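You operate a simulated robot arm through the tools that you are given. There is no shell and no other tool. Be economical: measure what you need, move in short steps, check, and stop when the job is done.

You are at the controls of a simulated two-armed robot. One attempt, no reset.

TASK
Deburr the table cleat, then rivet it to the long table.
Fine: fine file along the cleat edge till no burr stays, back on the deck mat; set both rivets, riveter back in the table cup. Set down upright: fine file.

Only the result counts: the job must be done as asked and must still hold three seconds after the hand-in. Knocking over, shifting, dropping, spilling or breaking anything else fails it.

THE ROBOT
Two 7-joint arms with fingered hands on one trunk, on a carriage that runs on a rail from [0.005, 1.863] to [0, -0.017] (x, y) and turns from -3.822 to 1.972 rad about z. Base frame: it is fixed where the carriage stands at the start and does not move with it; the origin is on the floor, on the carriage's upright axis, x ahead of it, y to its left, z up; the surface under the hand at the start is at about z = 0.72. Units: m, rad, N and s.
The left shoulder is at the start at [0.07, 0.188, 1.173], the right one opposite. With the tool pointing down near the work surface each hand reaches from about 0.1 to 0.8 m from the robot's upright axis, wherever it stands, measured 20 degrees to its own side. Places, roughly: cleat edge [0.5, -0.1, 0.7]; table cleat [0.6, -0.1, 0.7]; table cup [0.6, 0.7, 0.7]. Payload 4 kg a hand.
The TCP of each hand is the grasp point between the finger pads, 0.026 m short of the fingertips. In the tool frame z runs along the fingers and y along their closing line. The gripper opens to 0.132 m. The gripper's body begins 0.073 m behind the TCP. The gripper is a hand of 4 fingers: y runs from the thumb to the fingers, the wrist lies at [0, 0, -0.224] in the tool frame, and closing takes about 1.5 s.
Orientation is told as [roll, pitch, yaw] about the base's x, y, z axes, in that order, counted from this pose: with the fingers straight down and closing along the base's y, the tool's x points along the base's -x, its y along +y and its z along -z.

THE INTERFACE
- The arms move only by the tool jog_arm. It takes "left_motion", "right_motion" or both (then of equal length, played together; a hand with none holds still); each is a list of rows, each a list of 7 numbers: the closure, from 0 (fully open) to 1 (shut), then the shift along the base's x, y, z in m, then the turn, a rotation vector about the base's x, y, z in degrees. In form: [[fingers, tx, ty, tz, rx, ry, rz], ...]. A call has 1 to 12 rows; each row shifts and turns the commanded pose from where the row before left it. Rows are played at 5 a second. More than 0.05 m and 0.15 rad between two rows, or a gripper value outside its range, and nothing of the call is played. A pose out of reach is approached as far as the arm can. The call stops where the force on the tool passes 40 N (or 10 N more than at its start, if that is more) or the arm is blocked; 0.2 s more then pass. Each finger travels about 0.072 m/s and halts on what it meets, pressing with about 28 N; the grip force reading is that of the motor and also rises with nothing between the fingers. The clock runs only during rows and for 0.2 s after the last one: add rows that do not move to give the fingers time. The reply holds the time, the measured pose of the TCP, the force on the tool along the base axes, the opening and the grip force, in the units named above and with some noise, with the torque about the TCP (base axes, N m) and any sound that the robot's microphone picked up, and new pictures: "show" is both (left out), scene, wrist or none (wrist: the cameras of the hands that moved).
- Cameras (640 x 400 px; columns grow to the right, rows downward): "scene" is now at [0.1326, 0.0148, 1.3926]; the picture's right is [0.18, -0.98, 0.00], its down [-0.66, -0.12, -0.75] and it looks along [0.73, 0.14, -0.67] (base axes); focal length 244 px, centre (320, 200). "left" rides on the left gripper at [-0.073, 0.006, -0.094] in its tool frame; the picture's right is [-0.08, -1.00, 0.00], its down [0.78, -0.06, -0.62] and it looks along [0.61, -0.05, 0.79] (tool axes); focal length 230 px, centre (320, 200). "right" rides on the right gripper at [0.073, 0.006, -0.094] in its tool frame; the picture's right is [-0.08, 1.00, 0.00], its down [-0.78, -0.06, -0.62] and it looks along [-0.62, -0.05, 0.79] (tool axes); focal length 230 px, centre (320, 200). There is no depth. A picture from a camera that has moved, and an enlarged one, comes with that camera's place and axes in the base frame and with its lens.
- slide_trunk(by): slides the trunk up (or, below 0, down) by that many m; the arms and the scene camera ride with it, the base frame stays. It gives what a move gives, with no picture.
- base_move(legs): drives the robot by 1 to 6 legs, each [ahead, left, turn to the left] in m, m and rad, along the robot's own axes; the way and the turn of a leg run together, so that a leg with both is an arc; at most 1.5 m and 3.142 rad a leg. The arms and the cameras ride along, it lands a little off, and it stops where it bumps. It keeps to its track: a leg is cut to what the track allows. It gives what a move gives, and a new picture of the scene camera.
- preshape(shape, hand): the hand has 4 fingers and takes this shape, open, in about a second: jaw (thumb against the fingers, like two jaws); tri (thumb and two fingers); tip (a fingertip pinch); poke (one finger out to press); point (the index stretched); flat (the hand flat); cup (the hand cupped); fist (a fist). The gripper value then closes the fingers along that shape, each until it touches; the sizes above hold for jaw. It gives what a move gives, with no picture.
- aim_head(pan, tilt): turns the head with the scene camera to pan (to the left, within 1.501 rad either way) and tilt (down, from -0.506 to 1.204), counted from straight ahead of the robot. It gives what a move gives, and a new picture of the scene camera.
- close_up(camera, box): a new picture of the part [left, top, right, bottom] of that camera's present view, enlarged. The clock stands still meanwhile.
- finish_job(): hands the job in; it is judged then, once.

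Go step by step. Nothing tells you exact positions but the pictures and the camera data: compare them with the known pose of the tool, close in by small moves and look again before you grip or let go. The budget is 120 turns and 260 pictures, counting those below and the enlarged ones. Unless the task says otherwise, let go and move clear before handing in.

The tools are called as a command line: name --argument value ..., lists and objects as JSON in quotes. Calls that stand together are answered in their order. jog_arm: Moves the arms, as the interface text tells. Its arguments: {"type":"object","properties":{"left_motion":{"type":"array"},"right_motion":{"type":"array"},"show":{"type":"string","enum":["both","scene","wrist","none"]}},"required":[]} The other tools are called the same way: slide_trunk (by) slides the trunk up or down; preshape (shape, hand) gives the hand a shape; base_move (legs) drives the base; aim_head (pan, tilt) turns the head that bears the scene camera; close_up (camera, box) takes an enlarged picture of a part of a camera's view; finish_job () hands the job in.

At the start:

```text
clock: 0.0
left_tcp_pos: [0.5696, 0.356, 1.1995]
left_ee_rot: [0.0, 0.0, -0.001]
left_contact_force: [0.1, 0.0, -0.3]
left_moment: [-0.01, 0.0, 0.0]
left_finger_gap: 0.1318
left_grip_force: 0.1
left_shape: jaw
right_tcp_pos: [0.6581, -0.1188, 1.1695]
right_ee_rot: [0.0, 0.001, 0.0]
right_contact_force: [0.4, -0.7, 0.1]
right_moment: [0.03, -0.02, 0.0]
right_finger_gap: 0.1317
right_grip_force: 0.1
right_shape: jaw
trunk travel left (down, up): [-0.65, 0.29]
robot x, y, heading: [0.0033, -0.0029, -0.001]
head pan, tilt: [0.183, 0.73]
```

scene: 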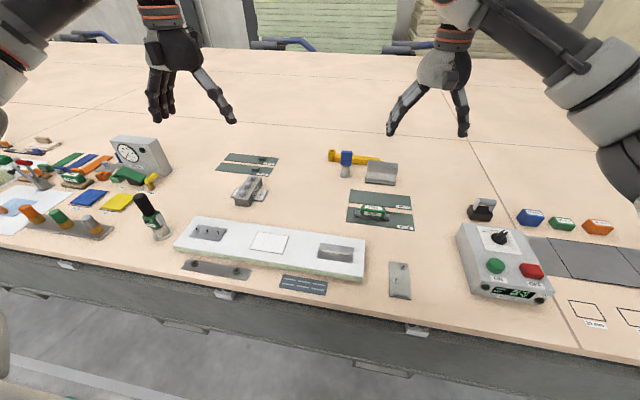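
right: 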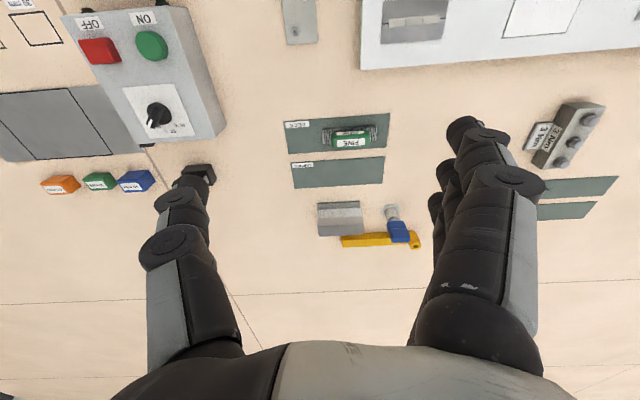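
left: 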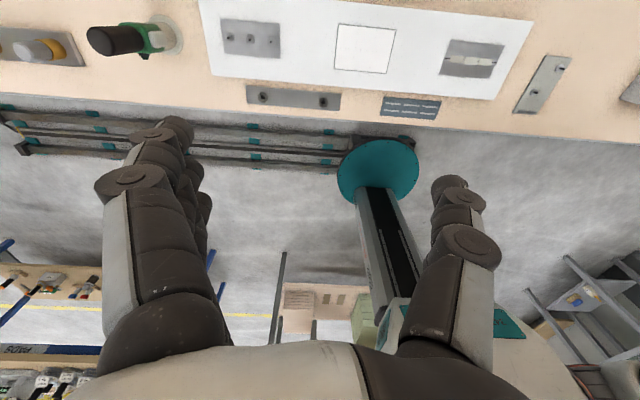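

The green FINE file is on a dark mat near (372,212), the cleat plate is probably at (400,280), and the riveter stands in its cup at (150,215). I'll take enlarged views of each.

close_up --camera "scene" --box '[320, 170, 480, 310]'

close_up --camera "scene" --box '[100, 170, 380, 310]'

close_up --camera "right" --box '[260, 80, 420, 200]'

```text
2.86 times, centred on (400, 240) of scene
camera zoom: at [0.1326, 0.0148, 1.3926], right [0.18, -0.98, 0.0], down [-0.66, -0.12, -0.75], along [0.73, 0.14, -0.67], focal length 698 px, centre (91, 86)
```

zoom: 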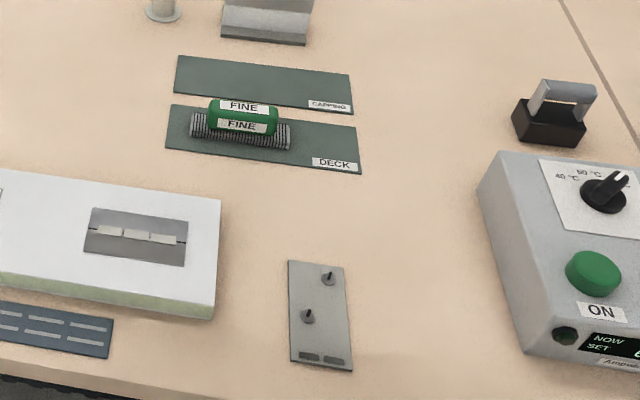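

```text
2.29 times, centred on (240, 240) of scene
camera zoom: at [0.1326, 0.0148, 1.3926], right [0.18, -0.98, 0.0], down [-0.66, -0.12, -0.75], along [0.73, 0.14, -0.67], focal length 558 px, centre (503, 109)
```

zoom: 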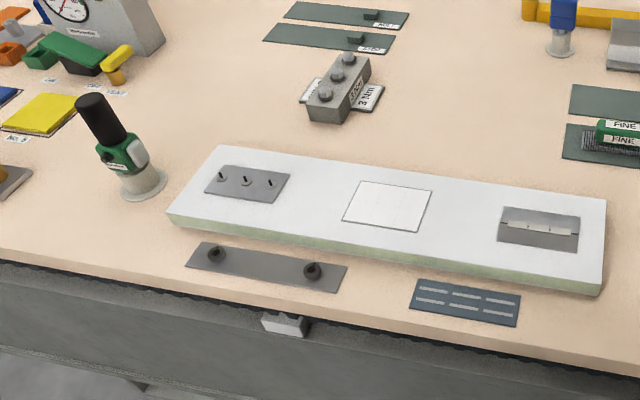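

```text
3.33 times, centred on (340, 140) of right
camera zoom: at [0.5855, -0.1124, 1.2629], right [0.08, 1.0, 0.0], down [0.78, -0.06, 0.62], along [0.62, -0.05, -0.79], focal length 767 px, centre (253, 400)
```

zoom: 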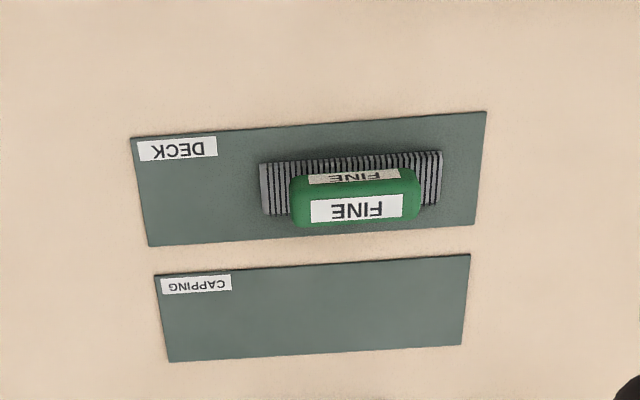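

The cleat plate lies with its near edge at x≈0.50, y≈-0.145, showing two burr marks, and its rivets are at about (0.549,-0.134) and (0.601,-0.159). The file's centre is about (0.806,-0.058), long along y. I'll turn the right hand by -90° and bring it over the file.

slide_trunk --by -0.12

jog_arm --right_motion '[[0, 0.01, 0.005, 0, 0, 0, -8.2], [0, 0.01, 0.005, 0, 0, 0, -8.2], [0, 0.01, 0.005, 0, 0, 0, -8.2], [0, 0.01, 0.005, 0, 0, 0, -8.2], [0, 0.01, 0.005, 0, 0, 0, -8.2], [0, 0.01, 0.005, 0, 0, 0, -8.2], [0, 0.01, 0.005, 0, 0, 0, -8.2], [0, 0.01, 0.005, 0, 0, 0, -8.2], [0, 0.01, 0.005, 0, 0, 0, -8.2], [0, 0.01, 0.005, 0, 0, 0, -8.2], [0, 0.01, 0.005, 0, 0, 0, -8.0], [0, 0.01, 0.005, 0, 0, 0, 0]]' --show "both"

```text
clock: 1.5
left_tcp_pos: [0.5677, 0.3551, 1.0801]
left_ee_rot: [-0.001, 0.001, 0.001]
left_contact_force: [0.4, -0.8, 0.0]
left_moment: [0.01, -0.02, 0.01]
left_finger_gap: 0.1316
left_grip_force: 0.2
left_shape: jaw
right_tcp_pos: [0.6579, -0.1181, 1.0498]
right_ee_rot: [0.001, 0.001, 0.001]
right_contact_force: [0.7, 0.9, -0.4]
right_moment: [-0.03, 0.01, 0.02]
right_finger_gap: 0.1316
right_grip_force: 0.1
right_shape: jaw
trunk travel left (down, up): [-0.53, 0.41]
robot x, y, heading: [0.0007, -0.0007, -0.003]
head pan, tilt: [0.183, 0.73]
```

```text
clock: 4.1
left_tcp_pos: [0.5687, 0.3554, 1.0805]
left_ee_rot: [-0.002, 0.0, -0.001]
left_contact_force: [0.0, 0.3, 0.5]
left_moment: [0.0, 0.02, 0.01]
left_finger_gap: 0.1317
left_grip_force: 0.1
left_shape: jaw
right_tcp_pos: [0.7241, -0.0791, 1.0479]
right_ee_rot: [0.0, -0.001, -1.573]
right_contact_force: [0.7, -0.8, -0.4]
right_moment: [0.01, -0.02, 0.01]
right_finger_gap: 0.1319
right_grip_force: 0.2
right_shape: jaw
right hand out of reach, approached as far as the arm can: row 8, 9, 10, 11, 12
trunk travel left (down, up): [-0.53, 0.41]
robot x, y, heading: [0.0005, 0.0005, 0.001]
head pan, tilt: [0.183, 0.73]
camera scene: at [0.1328, 0.0152, 1.2725], right [0.18, -0.98, 0.0], down [-0.66, -0.12, -0.75], along [0.73, 0.14, -0.67], focal length 244 px, centre (320, 200)
camera right: at [0.7297, -0.0076, 1.141], right [1.0, -0.08, 0.0], down [-0.06, -0.78, 0.62], along [-0.05, -0.62, -0.79], focal length 230 px, centre (320, 200)
```

scene: 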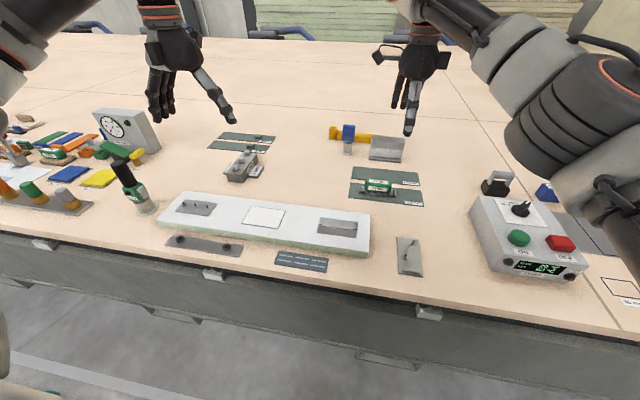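
right: 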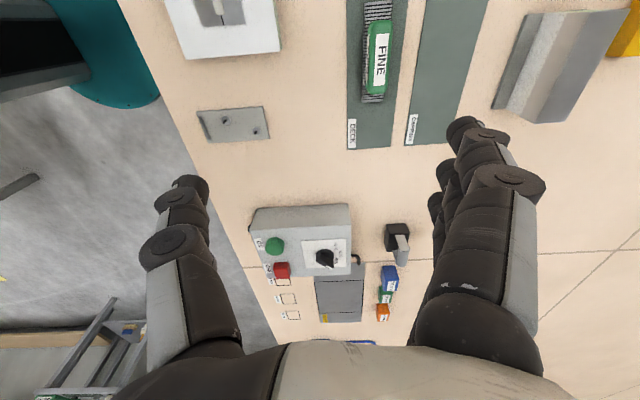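

The file is out of reach from this heading, so I'll turn the carriage left by about 0.7 rad to bring the right shoulder forward. Then I'll turn the hand to yaw +90°.

base_move --legs '[[0, 0, 0.7]]'

jog_arm --right_motion '[[0, 0, -0.02, 0, 0, 0, 8.2], [0, 0, -0.02, 0, 0, 0, 8.2], [0, 0, -0.02, 0, 0, 0, 8.2], [0, 0, -0.02, 0, 0, 0, 8.2], [0, 0, -0.02, 0, 0, 0, 8.2], [0, 0, -0.02, 0, 0, 0, 8.2], [0, 0, -0.02, 0, 0, 0, 8.2], [0, 0, -0.02, 0, 0, 0, 8.2], [0, 0, -0.02, 0, 0, 0, 8.2], [0, 0, -0.02, 0, 0, 0, 8.2], [0, 0, -0.02, 0, 0, 0, 8.2], [0, 0, -0.02, 0, 0, 0, 8.2]]' --show "none"

```text
clock: 6.4
left_tcp_pos: [0.2076, 0.6386, 1.08]
left_ee_rot: [0.001, 0.0, 0.699]
left_contact_force: [-0.2, -1.0, 0.4]
left_moment: [0.0, 0.01, -0.01]
left_finger_gap: 0.1317
left_grip_force: 0.0
left_shape: jaw
right_tcp_pos: [0.6065, 0.403, 1.0477]
right_ee_rot: [0.001, 0.0, -0.873]
right_contact_force: [0.5, -0.5, 0.2]
right_moment: [-0.01, 0.01, 0.02]
right_finger_gap: 0.132
right_grip_force: 0.0
right_shape: jaw
trunk travel left (down, up): [-0.53, 0.41]
robot x, y, heading: [0.0017, -0.0017, 0.693]
head pan, tilt: [0.183, 0.73]
camera scene: at [0.0917, 0.0962, 1.2726], right [0.77, -0.64, 0.0], down [-0.42, -0.51, -0.75], along [0.47, 0.57, -0.67], focal length 244 px, centre (320, 200)
```

scene: 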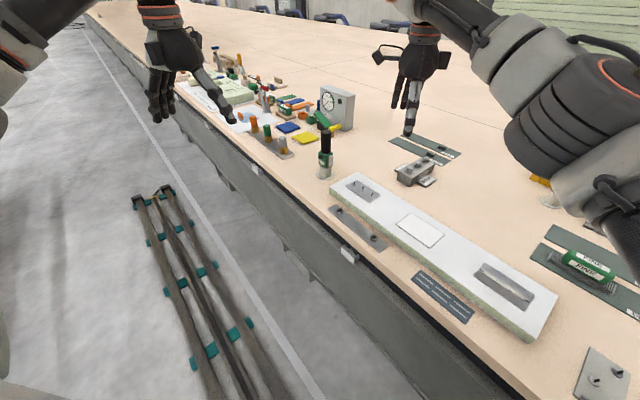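

```text
clock: 9.0
left_tcp_pos: [0.208, 0.6354, 1.0811]
left_ee_rot: [0.0, 0.0, 0.698]
left_contact_force: [-0.4, -0.3, 0.8]
left_moment: [-0.01, 0.0, 0.02]
left_finger_gap: 0.1319
left_grip_force: 0.0
left_shape: jaw
right_tcp_pos: [0.6071, 0.1623, 1.0476]
right_ee_rot: [-0.001, 0.0, 0.845]
right_contact_force: [-0.1, -0.4, 0.2]
right_moment: [0.0, 0.03, 0.0]
right_finger_gap: 0.1317
right_grip_force: 0.0
right_shape: jaw
trunk travel left (down, up): [-0.53, 0.41]
robot x, y, heading: [0.003, 0.0004, 0.695]
head pan, tilt: [0.183, 0.73]
```

Yaw is 0.845 and the hand is in reach, so I'll finish the turn and travel over the file.

jog_arm --right_motion '[[0, 0.025, -0.0275, -0.005, 0, 0, 8.32], [0, 0.025, -0.0275, -0.005, 0, 0, 8.32], [0, 0.025, -0.0275, -0.005, 0, 0, 8.32], [0, 0.025, -0.0275, -0.005, 0, 0, 8.32], [0, 0.025, -0.0275, -0.005, 0, 0, 8.32], [0, 0.025, -0.0275, -0.005, 0, 0, 0], [0, 0.025, -0.0275, -0.005, 0, 0, 0], [0, 0.025, -0.0275, -0.005, 0, 0, 0]]' --show "wrist"

aim_head --pan -0.75 --tilt 0.75

```text
clock: 10.8
left_tcp_pos: [0.2075, 0.6376, 1.0802]
left_ee_rot: [-0.001, 0.0, 0.697]
left_contact_force: [-0.6, 0.8, 0.0]
left_moment: [0.0, 0.01, -0.01]
left_finger_gap: 0.1321
left_grip_force: 0.1
left_shape: jaw
right_tcp_pos: [0.808, -0.0587, 1.0072]
right_ee_rot: [-0.001, 0.0, 1.571]
right_contact_force: [0.3, -0.2, 0.3]
right_moment: [0.0, 0.05, 0.0]
right_finger_gap: 0.1317
right_grip_force: 0.0
right_shape: jaw
trunk travel left (down, up): [-0.53, 0.41]
robot x, y, heading: [-0.0014, 0.0022, 0.705]
head pan, tilt: [0.183, 0.73]
camera right: at [0.8026, -0.1311, 1.1011], right [-1.0, 0.08, 0.0], down [0.06, 0.78, 0.62], along [0.05, 0.62, -0.79], focal length 230 px, centre (320, 200)
```

right: 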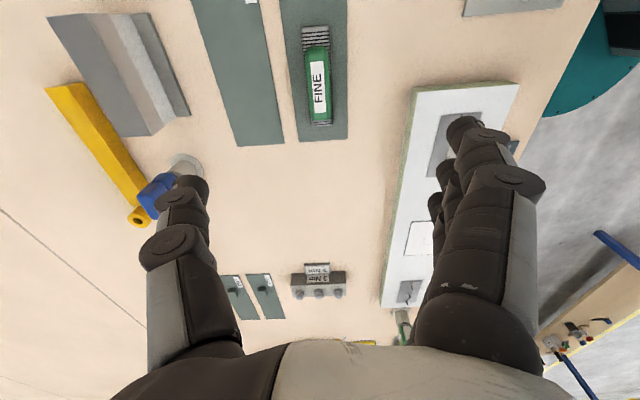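

```text
clock: 12.0
left_tcp_pos: [0.2079, 0.6376, 1.0799]
left_ee_rot: [0.0, -0.001, 0.698]
left_contact_force: [-0.2, 0.3, 1.0]
left_moment: [-0.02, 0.02, 0.01]
left_finger_gap: 0.1317
left_grip_force: 0.1
left_shape: jaw
right_tcp_pos: [0.8073, -0.0575, 1.0084]
right_ee_rot: [-0.001, 0.001, 1.572]
right_contact_force: [-0.2, 0.4, -1.2]
right_moment: [0.04, -0.03, -0.02]
right_finger_gap: 0.1318
right_grip_force: 0.1
right_shape: jaw
trunk travel left (down, up): [-0.53, 0.41]
robot x, y, heading: [0.0026, 0.0006, 0.696]
head pan, tilt: [-0.75, 0.75]
camera scene: at [0.1214, 0.0273, 1.2708], right [-0.05, -1.0, 0.0], down [-0.68, 0.04, -0.73], along [0.73, -0.04, -0.68], focal length 244 px, centre (320, 200)
```

scene: 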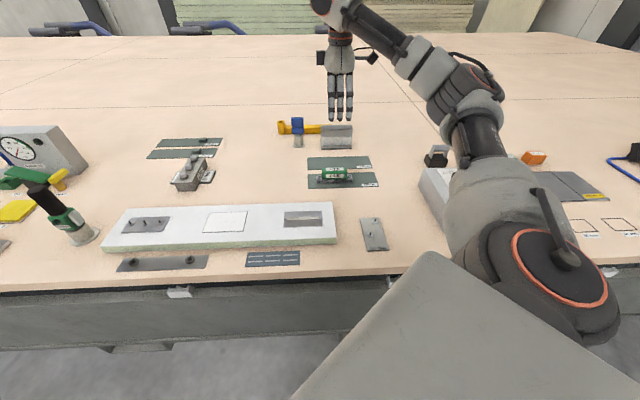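

The hand is above the file with its closing line along x, and the measured centre agrees. I'll go down part way and look again.

jog_arm --right_motion '[[0, 0, 0, -0.03, 0, 0, 0], [0, 0, 0, -0.03, 0, 0, 0], [0, 0, 0, -0.03, 0, 0, 0], [0, 0, 0, -0.03, 0, 0, 0], [0, 0, 0, -0.03, 0, 0, 0], [0, 0, 0, -0.03, 0, 0, 0]]' --show "both"

close_up --camera "scene" --box '[280, 120, 400, 200]'

```text
clock: 13.4
left_tcp_pos: [0.2073, 0.6366, 1.0804]
left_ee_rot: [0.0, 0.001, 0.697]
left_contact_force: [-0.6, 1.2, -0.2]
left_moment: [0.0, -0.01, -0.01]
left_finger_gap: 0.1316
left_grip_force: 0.0
left_shape: jaw
right_tcp_pos: [0.8075, -0.0571, 0.8276]
right_ee_rot: [0.0, -0.001, 1.569]
right_contact_force: [1.1, 0.6, -0.3]
right_moment: [0.01, 0.0, -0.01]
right_finger_gap: 0.1318
right_grip_force: 0.1
right_shape: jaw
trunk travel left (down, up): [-0.53, 0.41]
robot x, y, heading: [-0.0013, -0.0008, 0.7]
head pan, tilt: [-0.75, 0.75]
camera scene: at [0.122, 0.027, 1.2708], right [-0.05, -1.0, 0.0], down [-0.68, 0.04, -0.73], along [0.73, -0.04, -0.68], focal length 244 px, centre (320, 200)
camera right: at [0.8017, -0.1306, 0.9204], right [-1.0, 0.08, 0.0], down [0.06, 0.78, 0.62], along [0.05, 0.62, -0.79], focal length 230 px, centre (320, 200)
```

scene: 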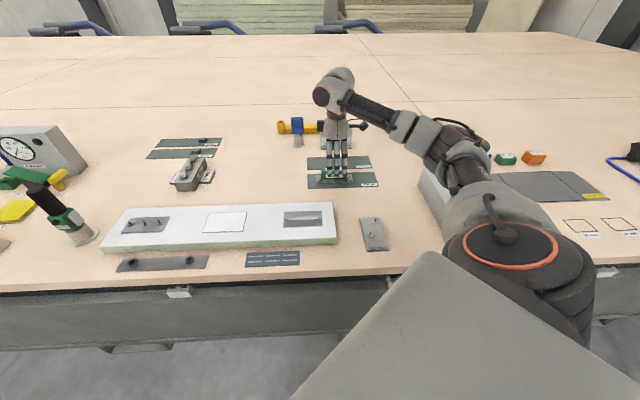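
right: 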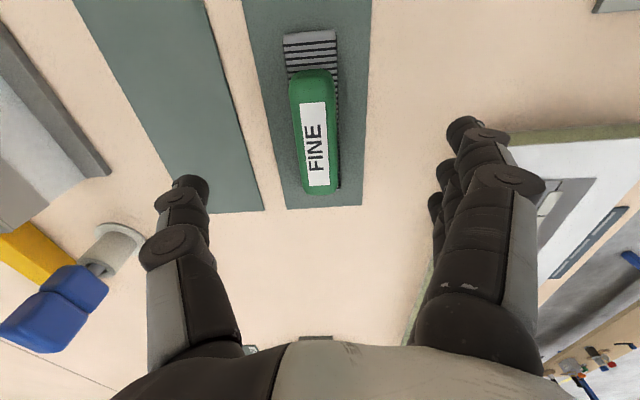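

```text
5.00 times, centred on (340, 160) of scene
camera zoom: at [0.122, 0.027, 1.2708], right [-0.05, -1.0, 0.0], down [-0.68, 0.04, -0.73], along [0.73, -0.04, -0.68], focal length 1221 px, centre (220, 400)
```

zoom: 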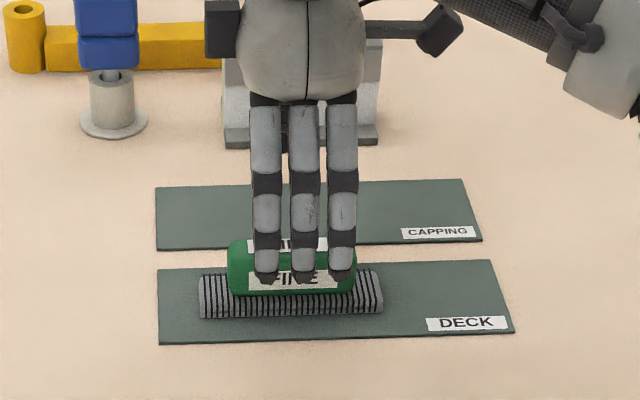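

The handle centre reads about (0.809,-0.062), with its top near z≈0.765. I'll go down to TCP z≈0.76 and check before gripping.

jog_arm --right_motion '[[0, 0.001, -0.004, -0.03, 0, 0, 0], [0, 0, 0, -0.025, 0, 0, 0], [0, 0, 0, -0.01, 0, 0, 0], [0, 0, 0, 0, 0, 0, 0]]' --show "wrist"

close_up --camera "scene" --box '[280, 120, 400, 200]'

```text
clock: 14.4
left_tcp_pos: [0.2086, 0.6378, 1.0799]
left_ee_rot: [0.001, 0.001, 0.699]
left_contact_force: [0.8, 0.6, 0.4]
left_moment: [-0.02, -0.01, -0.05]
left_finger_gap: 0.132
left_grip_force: 0.1
left_shape: jaw
right_tcp_pos: [0.8061, -0.0614, 0.7619]
right_ee_rot: [0.0, 0.0, 1.571]
right_contact_force: [-0.6, -0.5, -0.3]
right_moment: [-0.01, -0.01, 0.0]
right_finger_gap: 0.1321
right_grip_force: 0.1
right_shape: jaw
trunk travel left (down, up): [-0.53, 0.41]
robot x, y, heading: [-0.0033, 0.0028, 0.698]
head pan, tilt: [-0.75, 0.75]
camera right: at [0.8016, -0.1343, 0.8558], right [-1.0, 0.08, 0.0], down [0.06, 0.78, 0.62], along [0.05, 0.62, -0.79], focal length 230 px, centre (320, 200)
```

right: 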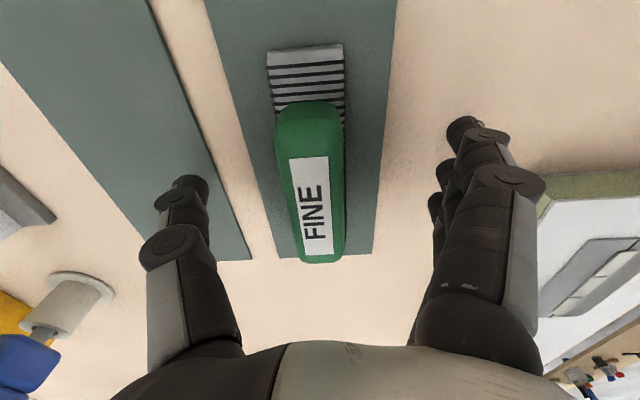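

```text
5.00 times, centred on (340, 160) of scene
camera zoom: at [0.1214, 0.0272, 1.2708], right [-0.05, -1.0, 0.0], down [-0.68, 0.04, -0.73], along [0.73, -0.04, -0.68], focal length 1221 px, centre (220, 400)
```

zoom: 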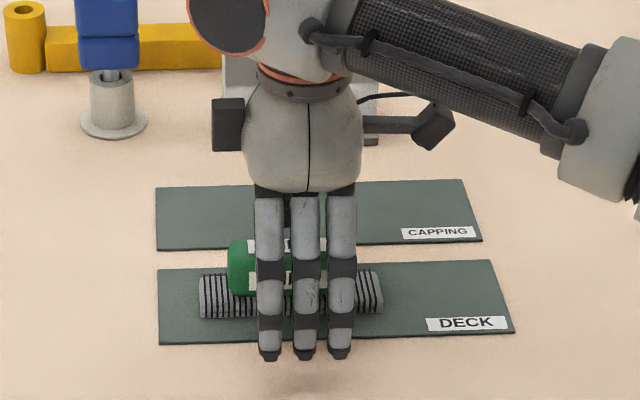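

The hand is centred on the handle, so I'll close.

jog_arm --right_motion '[[0.5, 0, 0, 0, 0, 0, 0], [0.7, 0, 0, 0, 0, 0, 0], [1, 0, 0, 0, 0, 0, 0], [1, 0, 0, 0, 0, 0, 0], [1, 0, 0, 0, 0, 0, 0], [1, 0, 0, 0, 0, 0, 0], [1, 0, 0, 0, 0, 0, 0], [1, 0, 0, 0, 0, 0, 0]]' --show "wrist"

close_up --camera "scene" --box '[280, 120, 400, 200]'

```text
clock: 16.2
left_tcp_pos: [0.2062, 0.6373, 1.0802]
left_ee_rot: [-0.001, 0.0, 0.698]
left_contact_force: [-0.6, 0.5, -0.3]
left_moment: [0.02, -0.03, -0.02]
left_finger_gap: 0.1319
left_grip_force: 0.1
left_shape: jaw
right_tcp_pos: [0.8081, -0.0621, 0.7627]
right_ee_rot: [0.001, 0.001, 1.572]
right_contact_force: [-1.5, 0.4, -0.6]
right_moment: [0.02, 0.06, 0.02]
right_finger_gap: 0.0245
right_grip_force: 27.8
right_shape: jaw
trunk travel left (down, up): [-0.53, 0.41]
robot x, y, heading: [0.0045, 0.0006, 0.695]
head pan, tilt: [-0.75, 0.75]
camera right: at [0.8017, -0.1344, 0.8559], right [-1.0, 0.08, 0.0], down [0.06, 0.78, 0.62], along [0.05, 0.61, -0.79], focal length 230 px, centre (320, 200)
```

right: 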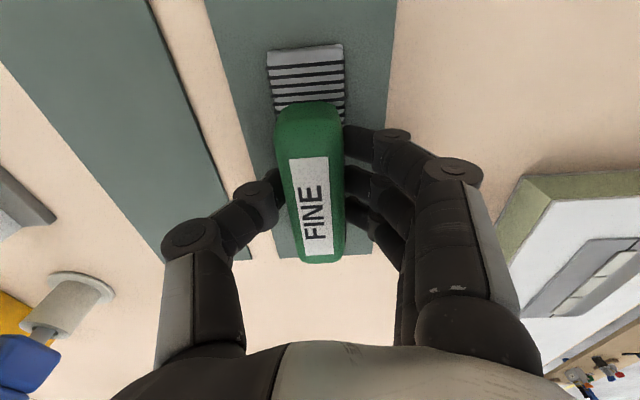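

```text
5.00 times, centred on (340, 160) of scene
camera zoom: at [0.1215, 0.0271, 1.2708], right [-0.05, -1.0, 0.0], down [-0.68, 0.04, -0.73], along [0.73, -0.04, -0.68], focal length 1221 px, centre (220, 400)
```

zoom: 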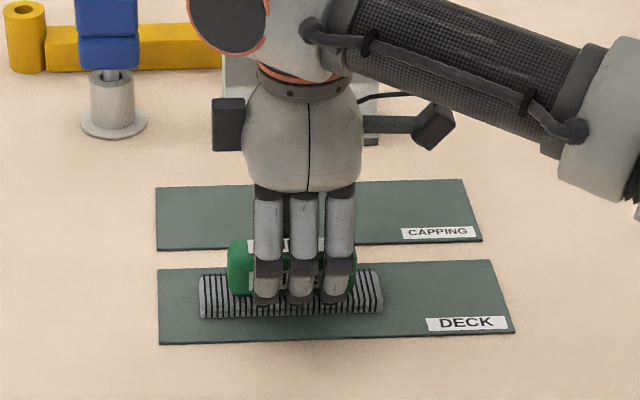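

The file is gripped with a 24.5 mm gap. I'll lift it a little and check the hold.

jog_arm --right_motion '[[1, 0, 0, 0.015, 0, 0, 0], [1, 0, 0, 0.03, 0, 0, 0], [1, 0, 0, 0.04, 0, 0, 0], [1, -0.02, 0, 0.04, 0, 0, 0], [1, -0.03, 0, 0.0, 0, 0, 0], [1, 0, 0, 0, 0, 0, 0]]' --show "wrist"

close_up --camera "scene" --box '[260, 80, 420, 260]'

```text
clock: 17.6
left_tcp_pos: [0.2073, 0.6371, 1.0803]
left_ee_rot: [-0.001, 0.0, 0.698]
left_contact_force: [-1.8, 1.4, -0.7]
left_moment: [-0.02, 0.01, 0.02]
left_finger_gap: 0.1319
left_grip_force: 0.0
left_shape: jaw
right_tcp_pos: [0.7577, -0.0598, 0.887]
right_ee_rot: [0.001, 0.0, 1.571]
right_contact_force: [-0.8, 0.7, -3.4]
right_moment: [-0.01, 0.0, 0.02]
right_finger_gap: 0.0244
right_grip_force: 28.4
right_shape: jaw
trunk travel left (down, up): [-0.53, 0.41]
robot x, y, heading: [0.0001, -0.0008, 0.697]
head pan, tilt: [-0.75, 0.75]
camera right: at [0.7517, -0.1329, 0.9806], right [-1.0, 0.08, 0.0], down [0.06, 0.78, 0.62], along [0.05, 0.61, -0.79], focal length 230 px, centre (320, 200)
```

right: 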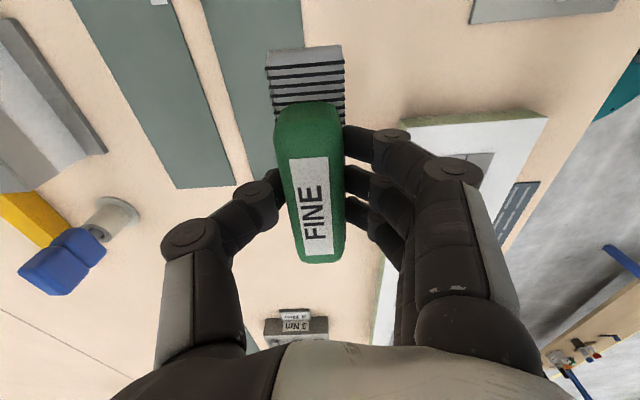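

```text
2.22 times, centred on (340, 170) of scene
camera zoom: at [0.122, 0.0276, 1.2707], right [-0.05, -1.0, 0.0], down [-0.68, 0.04, -0.73], along [0.73, -0.04, -0.68], focal length 543 px, centre (276, 267)
```

zoom: 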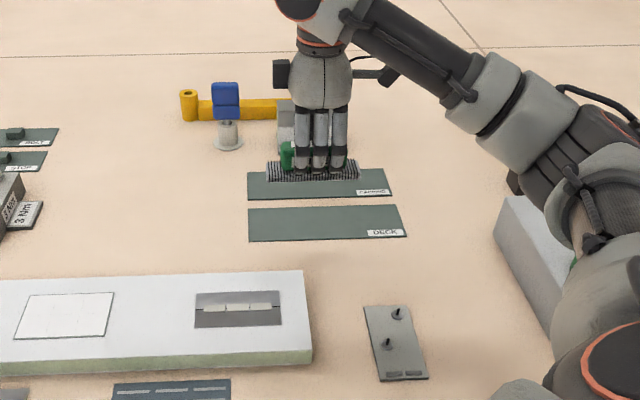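

The file is held firmly. I'll raise the trunk so the elbow stays high, then bring the file back above the cleat edge at about (0.50,-0.15).

slide_trunk --by 0.2

jog_arm --right_motion '[[1, -0.03, -0.01, -0.01, 0, 0, 0], [1, -0.03, -0.01, -0.01, 0, 0, 0], [1, -0.03, -0.01, -0.01, 0, 0, 0], [1, -0.03, -0.01, -0.01, 0, 0, 0], [1, -0.03, -0.01, -0.01, 0, 0, 0], [1, -0.03, -0.01, -0.01, 0, 0, 0], [1, -0.03, -0.01, -0.01, 0, 0, 0], [1, -0.03, -0.01, -0.01, 0, 0, 0], [1, -0.018, -0.01, -0.01, 0, 0, 0], [1, 0, 0, -0.04, 0, 0, 0], [1, 0, 0, -0.04, 0, 0, 0], [1, 0, 0, 0, 0, 0, 0]]' --show "both"

```text
clock: 19.8
left_tcp_pos: [0.2086, 0.6372, 1.2801]
left_ee_rot: [0.001, 0.002, 0.699]
left_contact_force: [-0.5, 0.1, 0.3]
left_moment: [0.0, -0.04, 0.0]
left_finger_gap: 0.1317
left_grip_force: 0.0
left_shape: jaw
right_tcp_pos: [0.7576, -0.0599, 1.0867]
right_ee_rot: [0.0, -0.001, 1.572]
right_contact_force: [-0.6, -0.3, -3.0]
right_moment: [0.0, 0.0, -0.01]
right_finger_gap: 0.0244
right_grip_force: 27.7
right_shape: jaw
trunk travel left (down, up): [-0.73, 0.21]
robot x, y, heading: [0.0006, 0.0013, 0.699]
head pan, tilt: [-0.75, 0.75]
```

```text
clock: 22.4
left_tcp_pos: [0.2065, 0.6375, 1.2801]
left_ee_rot: [0.0, -0.001, 0.698]
left_contact_force: [-0.6, 1.0, -1.6]
left_moment: [0.0, -0.06, 0.0]
left_finger_gap: 0.1322
left_grip_force: 0.1
left_shape: jaw
right_tcp_pos: [0.5648, -0.1468, 0.9196]
right_ee_rot: [-0.003, -0.002, 1.572]
right_contact_force: [-0.5, -0.5, -2.8]
right_moment: [0.0, 0.0, 0.01]
right_finger_gap: 0.0241
right_grip_force: 28.0
right_shape: jaw
right hand out of reach, approached as far as the arm can: row 7, 8, 9
trunk travel left (down, up): [-0.73, 0.21]
robot x, y, heading: [0.0056, -0.001, 0.698]
head pan, tilt: [-0.75, 0.75]
camera scene: at [0.1207, 0.0266, 1.4709], right [-0.05, -1.0, 0.0], down [-0.68, 0.04, -0.73], along [0.73, -0.04, -0.68], focal length 244 px, centre (320, 200)
camera right: at [0.5586, -0.2204, 1.0128], right [-1.0, 0.08, 0.0], down [0.06, 0.78, 0.62], along [0.05, 0.62, -0.79], focal length 230 px, centre (320, 200)
```

scene: 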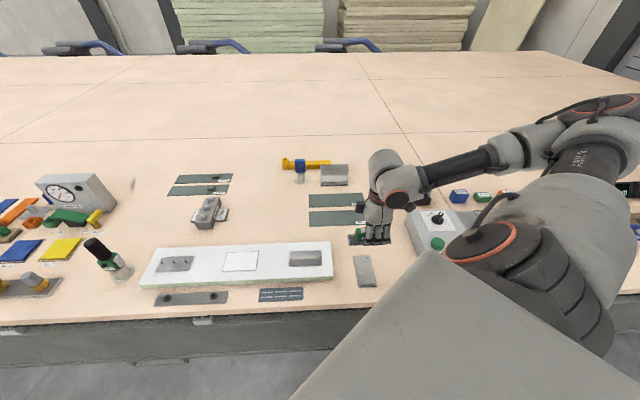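
right: 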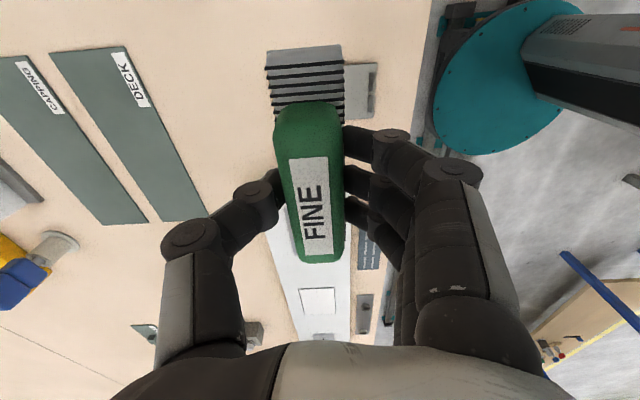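

This heading brings the shoulder too close. I'll turn the carriage back to about heading 0.2 with the hand a bit higher, then re-aim.

jog_arm --right_motion '[[1, 0, 0, 0.03, 0, 0, 0], [1, 0, 0, 0.03, 0, 0, 0]]' --show "none"

base_move --legs '[[0, 0, -0.5]]'

aim_head --pan -0.3 --tilt 0.8

```text
clock: 22.9
left_tcp_pos: [0.2063, 0.6377, 1.2802]
left_ee_rot: [0.001, 0.0, 0.699]
left_contact_force: [0.1, -0.4, 0.3]
left_moment: [0.04, 0.0, 0.03]
left_finger_gap: 0.132
left_grip_force: 0.1
left_shape: jaw
right_tcp_pos: [0.5644, -0.1475, 0.9802]
right_ee_rot: [-0.001, 0.001, 1.571]
right_contact_force: [0.2, -0.3, -2.5]
right_moment: [-0.05, -0.06, 0.03]
right_finger_gap: 0.0243
right_grip_force: 28.1
right_shape: jaw
trunk travel left (down, up): [-0.73, 0.21]
robot x, y, heading: [-0.0028, 0.0019, 0.694]
head pan, tilt: [-0.75, 0.75]
```

```text
clock: 24.8
left_tcp_pos: [0.4897, 0.459, 1.2796]
left_ee_rot: [-0.001, -0.001, 0.195]
left_contact_force: [0.5, 0.3, -0.6]
left_moment: [0.01, 0.02, -0.02]
left_finger_gap: 0.1321
left_grip_force: 0.1
left_shape: jaw
right_tcp_pos: [0.4253, -0.4004, 0.9795]
right_ee_rot: [-0.001, 0.0, 1.068]
right_contact_force: [-0.3, -0.7, -3.8]
right_moment: [-0.02, 0.02, 0.01]
right_finger_gap: 0.024
right_grip_force: 28.3
right_shape: jaw
trunk travel left (down, up): [-0.73, 0.21]
robot x, y, heading: [-0.002, 0.0011, 0.198]
head pan, tilt: [-0.75, 0.75]
camera scene: at [0.1201, -0.0343, 1.4708], right [-0.53, -0.85, 0.0], down [-0.58, 0.36, -0.73], along [0.62, -0.39, -0.68], focal length 244 px, centre (320, 200)
```

scene: 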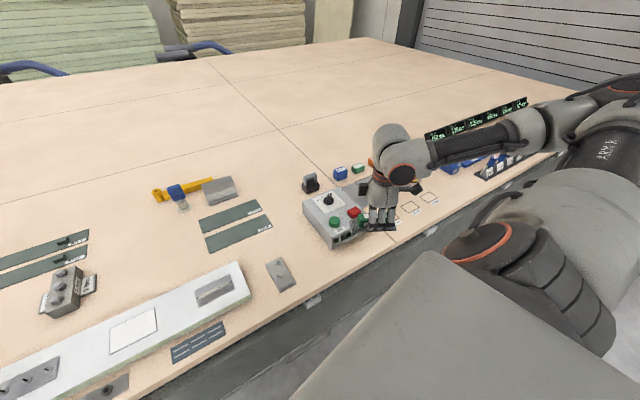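

```text
clock: 25.7
left_tcp_pos: [0.4876, 0.4587, 1.28]
left_ee_rot: [-0.002, 0.0, 0.195]
left_contact_force: [0.1, 0.6, 0.1]
left_moment: [0.02, -0.01, -0.04]
left_finger_gap: 0.1321
left_grip_force: 0.0
left_shape: jaw
right_tcp_pos: [0.424, -0.4007, 0.979]
right_ee_rot: [-0.001, 0.0, 1.068]
right_contact_force: [0.1, -0.9, -2.9]
right_moment: [-0.01, 0.06, 0.01]
right_finger_gap: 0.0241
right_grip_force: 28.1
right_shape: jaw
trunk travel left (down, up): [-0.73, 0.21]
robot x, y, heading: [-0.002, -0.0018, 0.193]
head pan, tilt: [-0.3, 0.799]
camera scene: at [0.1298, 0.0004, 1.4668], right [-0.11, -0.99, 0.0], down [-0.71, 0.08, -0.7], along [0.69, -0.07, -0.72], focal length 244 px, centre (320, 200)
```

scene: 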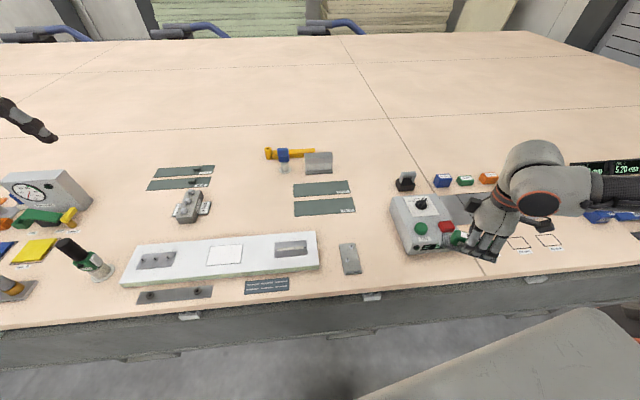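

The view is clear now. I'll bring the file over the cleat edge with yaw 90°, staying high.

jog_arm --right_motion '[[1, 0.011, 0.0358, 0, 0, 0, 4.12], [1, 0.011, 0.0358, 0, 0, 0, 4.12], [1, 0.011, 0.0358, 0, 0, 0, 4.12], [1, 0.011, 0.0358, 0, 0, 0, 4.12], [1, 0.011, 0.0358, 0, 0, 0, 4.12], [1, 0.011, 0.0358, -0.03, 0, 0, 4.12], [1, 0.011, 0.0358, -0.04, 0, 0, 4.12], [1, 0, 0, -0.04, 0, 0, 0], [1, 0, 0, 0, 0, 0, 0]]' --show "both"

close_up --camera "scene" --box '[260, 170, 440, 300]'

```text
refused: row 7 steps farther than a row can; nothing moved
```

```text
3.08 times, centred on (350, 235) of scene
camera zoom: at [0.1298, 0.0004, 1.4668], right [-0.11, -0.99, 0.0], down [-0.71, 0.08, -0.7], along [0.69, -0.07, -0.72], focal length 751 px, centre (228, 92)
```

zoom: 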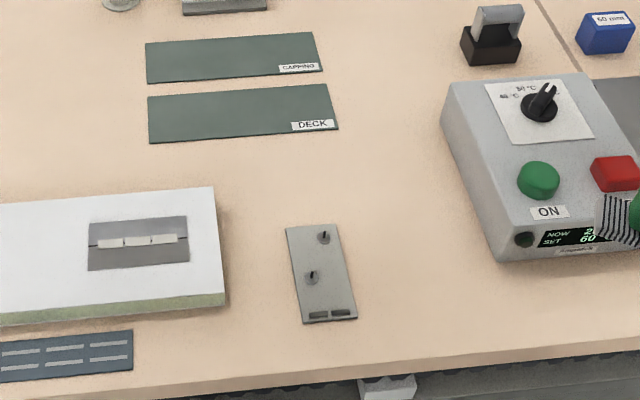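

One row stepped too far. I'll re-send it with smaller steps.

jog_arm --right_motion '[[1, 0.011, 0.0358, 0, 0, 0, 4.12], [1, 0.011, 0.0358, 0, 0, 0, 4.12], [1, 0.011, 0.0358, 0, 0, 0, 4.12], [1, 0.011, 0.0358, 0, 0, 0, 4.12], [1, 0.011, 0.0358, 0, 0, 0, 4.12], [1, 0.011, 0.0358, 0, 0, 0, 4.12], [1, 0.01, 0.0358, 0, 0, 0, 4.12], [1, 0, 0, -0.04, 0, 0, 0], [1, 0, 0, -0.04, 0, 0, 0], [1, 0, 0, -0.04, 0, 0, 0], [1, 0, 0, 0, 0, 0, 0]]' --show "both"

close_up --camera "scene" --box '[260, 170, 440, 300]'

```text
clock: 28.1
left_tcp_pos: [0.4898, 0.4579, 1.2798]
left_ee_rot: [0.0, -0.001, 0.196]
left_contact_force: [0.4, -0.1, 0.6]
left_moment: [0.03, -0.01, 0.02]
left_finger_gap: 0.132
left_grip_force: 0.1
left_shape: jaw
right_tcp_pos: [0.5002, -0.1517, 0.8593]
right_ee_rot: [-0.002, 0.001, 1.571]
right_contact_force: [0.3, 0.1, -4.3]
right_moment: [-0.01, -0.02, 0.0]
right_finger_gap: 0.0239
right_grip_force: 28.2
right_shape: jaw
trunk travel left (down, up): [-0.73, 0.21]
robot x, y, heading: [-0.0013, 0.0004, 0.198]
head pan, tilt: [-0.3, 0.799]
camera scene: at [0.1295, 0.0002, 1.4668], right [-0.1, -0.99, 0.0], down [-0.71, 0.08, -0.7], along [0.69, -0.07, -0.72], focal length 244 px, centre (320, 200)
camera right: at [0.4948, -0.2233, 0.9521], right [-1.0, 0.08, 0.0], down [0.06, 0.78, 0.62], along [0.05, 0.62, -0.79], focal length 230 px, centre (320, 200)
```

scene: 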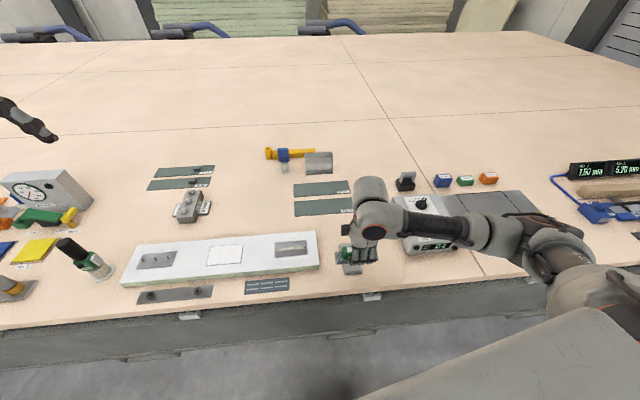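
right: 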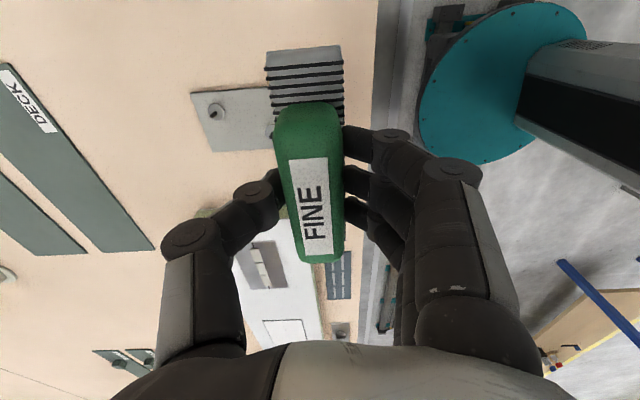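

```text
3.08 times, centred on (350, 235) of scene
camera zoom: at [0.1295, 0.0002, 1.4668], right [-0.1, -0.99, 0.0], down [-0.71, 0.08, -0.7], along [0.69, -0.07, -0.72], focal length 751 px, centre (228, 92)
```

zoom: 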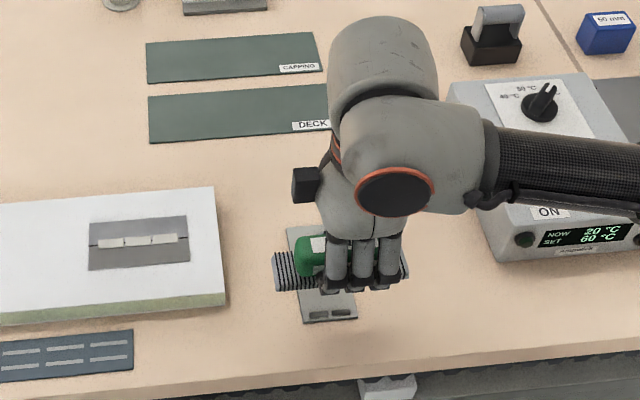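

I'm above the edge. I'll go down to about 2 cm above contact and check clearances.

jog_arm --right_motion '[[1, 0, 0.002, -0.03, 0, 0, 0], [1, 0, 0, -0.03, 0, 0, 0], [1, 0, 0, -0.015, 0, 0, 0], [1, 0, 0, 0, 0, 0, 0]]' --show "wrist"

close_up --camera "scene" --box '[300, 190, 480, 300]'

```text
clock: 29.1
left_tcp_pos: [0.4897, 0.459, 1.2797]
left_ee_rot: [0.0, 0.002, 0.196]
left_contact_force: [0.6, 0.0, -0.4]
left_moment: [0.0, 0.01, 0.02]
left_finger_gap: 0.1317
left_grip_force: 0.0
left_shape: jaw
right_tcp_pos: [0.5006, -0.1484, 0.7831]
right_ee_rot: [-0.001, 0.0, 1.571]
right_contact_force: [0.7, -0.4, -3.4]
right_moment: [0.0, 0.03, -0.03]
right_finger_gap: 0.0239
right_grip_force: 28.4
right_shape: jaw
trunk travel left (down, up): [-0.73, 0.21]
robot x, y, heading: [-0.0019, 0.0004, 0.195]
head pan, tilt: [-0.3, 0.799]
camera right: at [0.4953, -0.2203, 0.8777], right [-1.0, 0.08, 0.0], down [0.06, 0.78, 0.62], along [0.05, 0.62, -0.79], focal length 230 px, centre (320, 200)
```

right: 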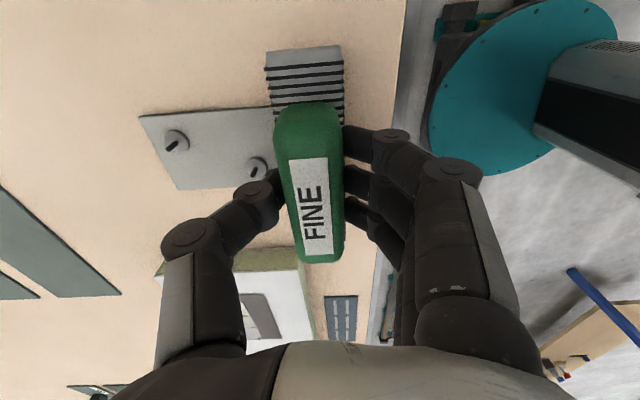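

```text
3.56 times, centred on (390, 245) of scene
camera zoom: at [0.1299, 0.0007, 1.4668], right [-0.1, -0.99, 0.0], down [-0.71, 0.08, -0.7], along [0.69, -0.07, -0.72], focal length 868 px, centre (71, 40)
```

zoom: 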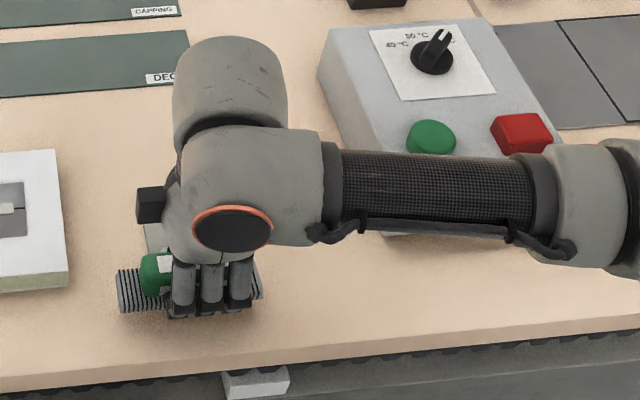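

Clearance is fine. I'll shift 5 mm toward me to keep the thumb away from the rivets, then lower in small steps until the file touches.

jog_arm --right_motion '[[1, -0.005, 0, -0.008, 0, 0, 0], [1, 0, 0, -0.004, 0, 0, 0], [1, 0, 0, -0.003, 0, 0, 0], [1, 0, 0, -0.002, 0, 0, 0], [1, 0, 0, 0, 0, 0, 0]]' --show "wrist"

```text
clock: 30.3
left_tcp_pos: [0.4891, 0.4591, 1.2802]
left_ee_rot: [0.001, 0.0, 0.196]
left_contact_force: [-0.9, 0.1, 0.2]
left_moment: [0.0, 0.03, 0.0]
left_finger_gap: 0.1318
left_grip_force: 0.0
left_shape: jaw
right_tcp_pos: [0.4957, -0.1484, 0.7679]
right_ee_rot: [0.001, 0.002, 1.572]
right_contact_force: [-0.3, -0.2, -0.6]
right_moment: [0.01, -0.01, 0.0]
right_finger_gap: 0.0239
right_grip_force: 27.6
right_shape: jaw
trunk travel left (down, up): [-0.73, 0.21]
robot x, y, heading: [-0.0005, -0.0001, 0.195]
head pan, tilt: [-0.3, 0.799]
camera right: at [0.4903, -0.2215, 0.861], right [-1.0, 0.08, 0.0], down [0.06, 0.78, 0.62], along [0.05, 0.62, -0.79], focal length 230 px, centre (320, 200)
```

right: 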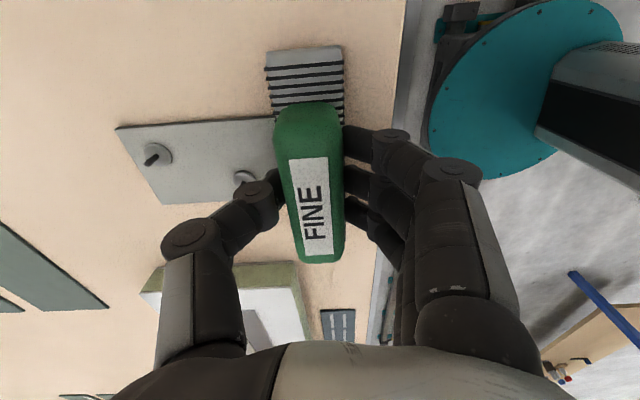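

Light contact: the support force rose by about 3 N at z≈0.768. I'll press 1.5 mm more and do a gentle test stroke along y.

jog_arm --right_motion '[[1, 0, 0, -0.0015, 0, 0, 0], [1, 0, 0.012, 0, 0, 0, 0], [1, 0, 0.012, 0, 0, 0, 0], [1, 0, -0.012, 0, 0, 0, 0], [1, 0, -0.012, 0, 0, 0, 0], [1, 0, -0.012, 0, 0, 0, 0], [1, 0, -0.012, 0, 0, 0, 0], [1, 0, 0.012, 0, 0, 0, 0], [1, 0, 0.012, 0, 0, 0, 0]]' --show "wrist"

close_up --camera "scene" --box '[300, 220, 400, 290]'

```text
clock: 32.3
left_tcp_pos: [0.4889, 0.4607, 1.2784]
left_ee_rot: [-0.001, 0.0, 0.196]
left_contact_force: [0.4, 0.3, -0.1]
left_moment: [-0.02, -0.01, -0.03]
left_finger_gap: 0.1324
left_grip_force: 0.0
left_shape: jaw
right_tcp_pos: [0.4952, -0.1468, 0.7656]
right_ee_rot: [-0.001, 0.001, 1.571]
right_contact_force: [0.8, -0.4, -1.8]
right_moment: [0.0, -0.03, -0.01]
right_finger_gap: 0.024
right_grip_force: 27.8
right_shape: jaw
trunk travel left (down, up): [-0.73, 0.21]
robot x, y, heading: [-0.0013, 0.0027, 0.194]
head pan, tilt: [-0.3, 0.799]
camera right: at [0.4898, -0.2211, 0.8591], right [-1.0, 0.08, 0.0], down [0.06, 0.79, 0.62], along [0.05, 0.61, -0.79], focal length 230 px, centre (320, 200)
```

right: 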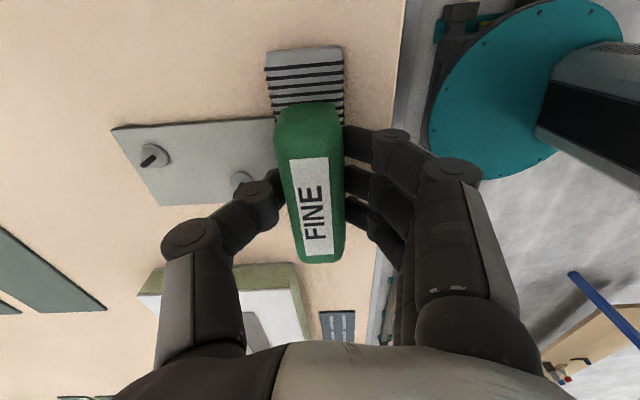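

```text
5.71 times, centred on (350, 255) of scene
camera zoom: at [0.1299, 0.0013, 1.4667], right [-0.1, -0.99, 0.0], down [-0.71, 0.07, -0.7], along [0.69, -0.07, -0.72], focal length 1395 px, centre (149, -114)
```

zoom: 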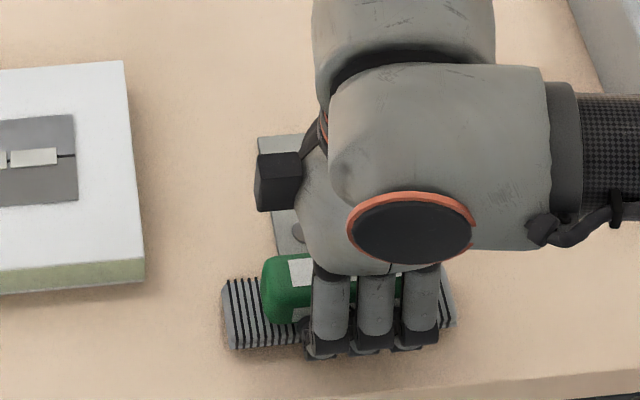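

The contact force is small. I'll press down a bit further and read it.

jog_arm --right_motion '[[1, 0, 0, -0.002, 0, 0, 0], [1, 0, 0, 0, 0, 0, 0]]' --show "none"

jog_arm --right_motion '[[1, 0, 0, -0.002, 0, 0, 0], [1, 0, 0, 0, 0, 0, 0]]' --show "none"

```text
clock: 32.9
left_tcp_pos: [0.4882, 0.4594, 1.2804]
left_ee_rot: [0.0, 0.0, 0.195]
left_contact_force: [0.3, 0.5, -0.1]
left_moment: [0.0, 0.02, -0.01]
left_finger_gap: 0.1319
left_grip_force: 0.3
left_shape: jaw
right_tcp_pos: [0.4952, -0.149, 0.7649]
right_ee_rot: [-0.002, -0.003, 1.571]
right_contact_force: [-0.6, -0.9, 7.9]
right_moment: [-0.04, 0.0, 0.01]
right_finger_gap: 0.0241
right_grip_force: 27.6
right_shape: jaw
trunk travel left (down, up): [-0.73, 0.21]
robot x, y, heading: [-0.0017, -0.001, 0.196]
head pan, tilt: [-0.3, 0.799]
```

```text
clock: 33.5
left_tcp_pos: [0.4869, 0.4594, 1.2808]
left_ee_rot: [0.0, -0.002, 0.194]
left_contact_force: [0.5, -0.7, 0.4]
left_moment: [0.0, 0.0, -0.03]
left_finger_gap: 0.1319
left_grip_force: 0.1
left_shape: jaw
right_tcp_pos: [0.4953, -0.1476, 0.7644]
right_ee_rot: [-0.003, -0.001, 1.571]
right_contact_force: [-1.6, -3.3, 21.6]
right_moment: [-0.05, -0.15, -0.03]
right_finger_gap: 0.025
right_grip_force: 28.9
right_shape: jaw
trunk travel left (down, up): [-0.73, 0.21]
robot x, y, heading: [0.0019, 0.0016, 0.195]
head pan, tilt: [-0.3, 0.799]
```

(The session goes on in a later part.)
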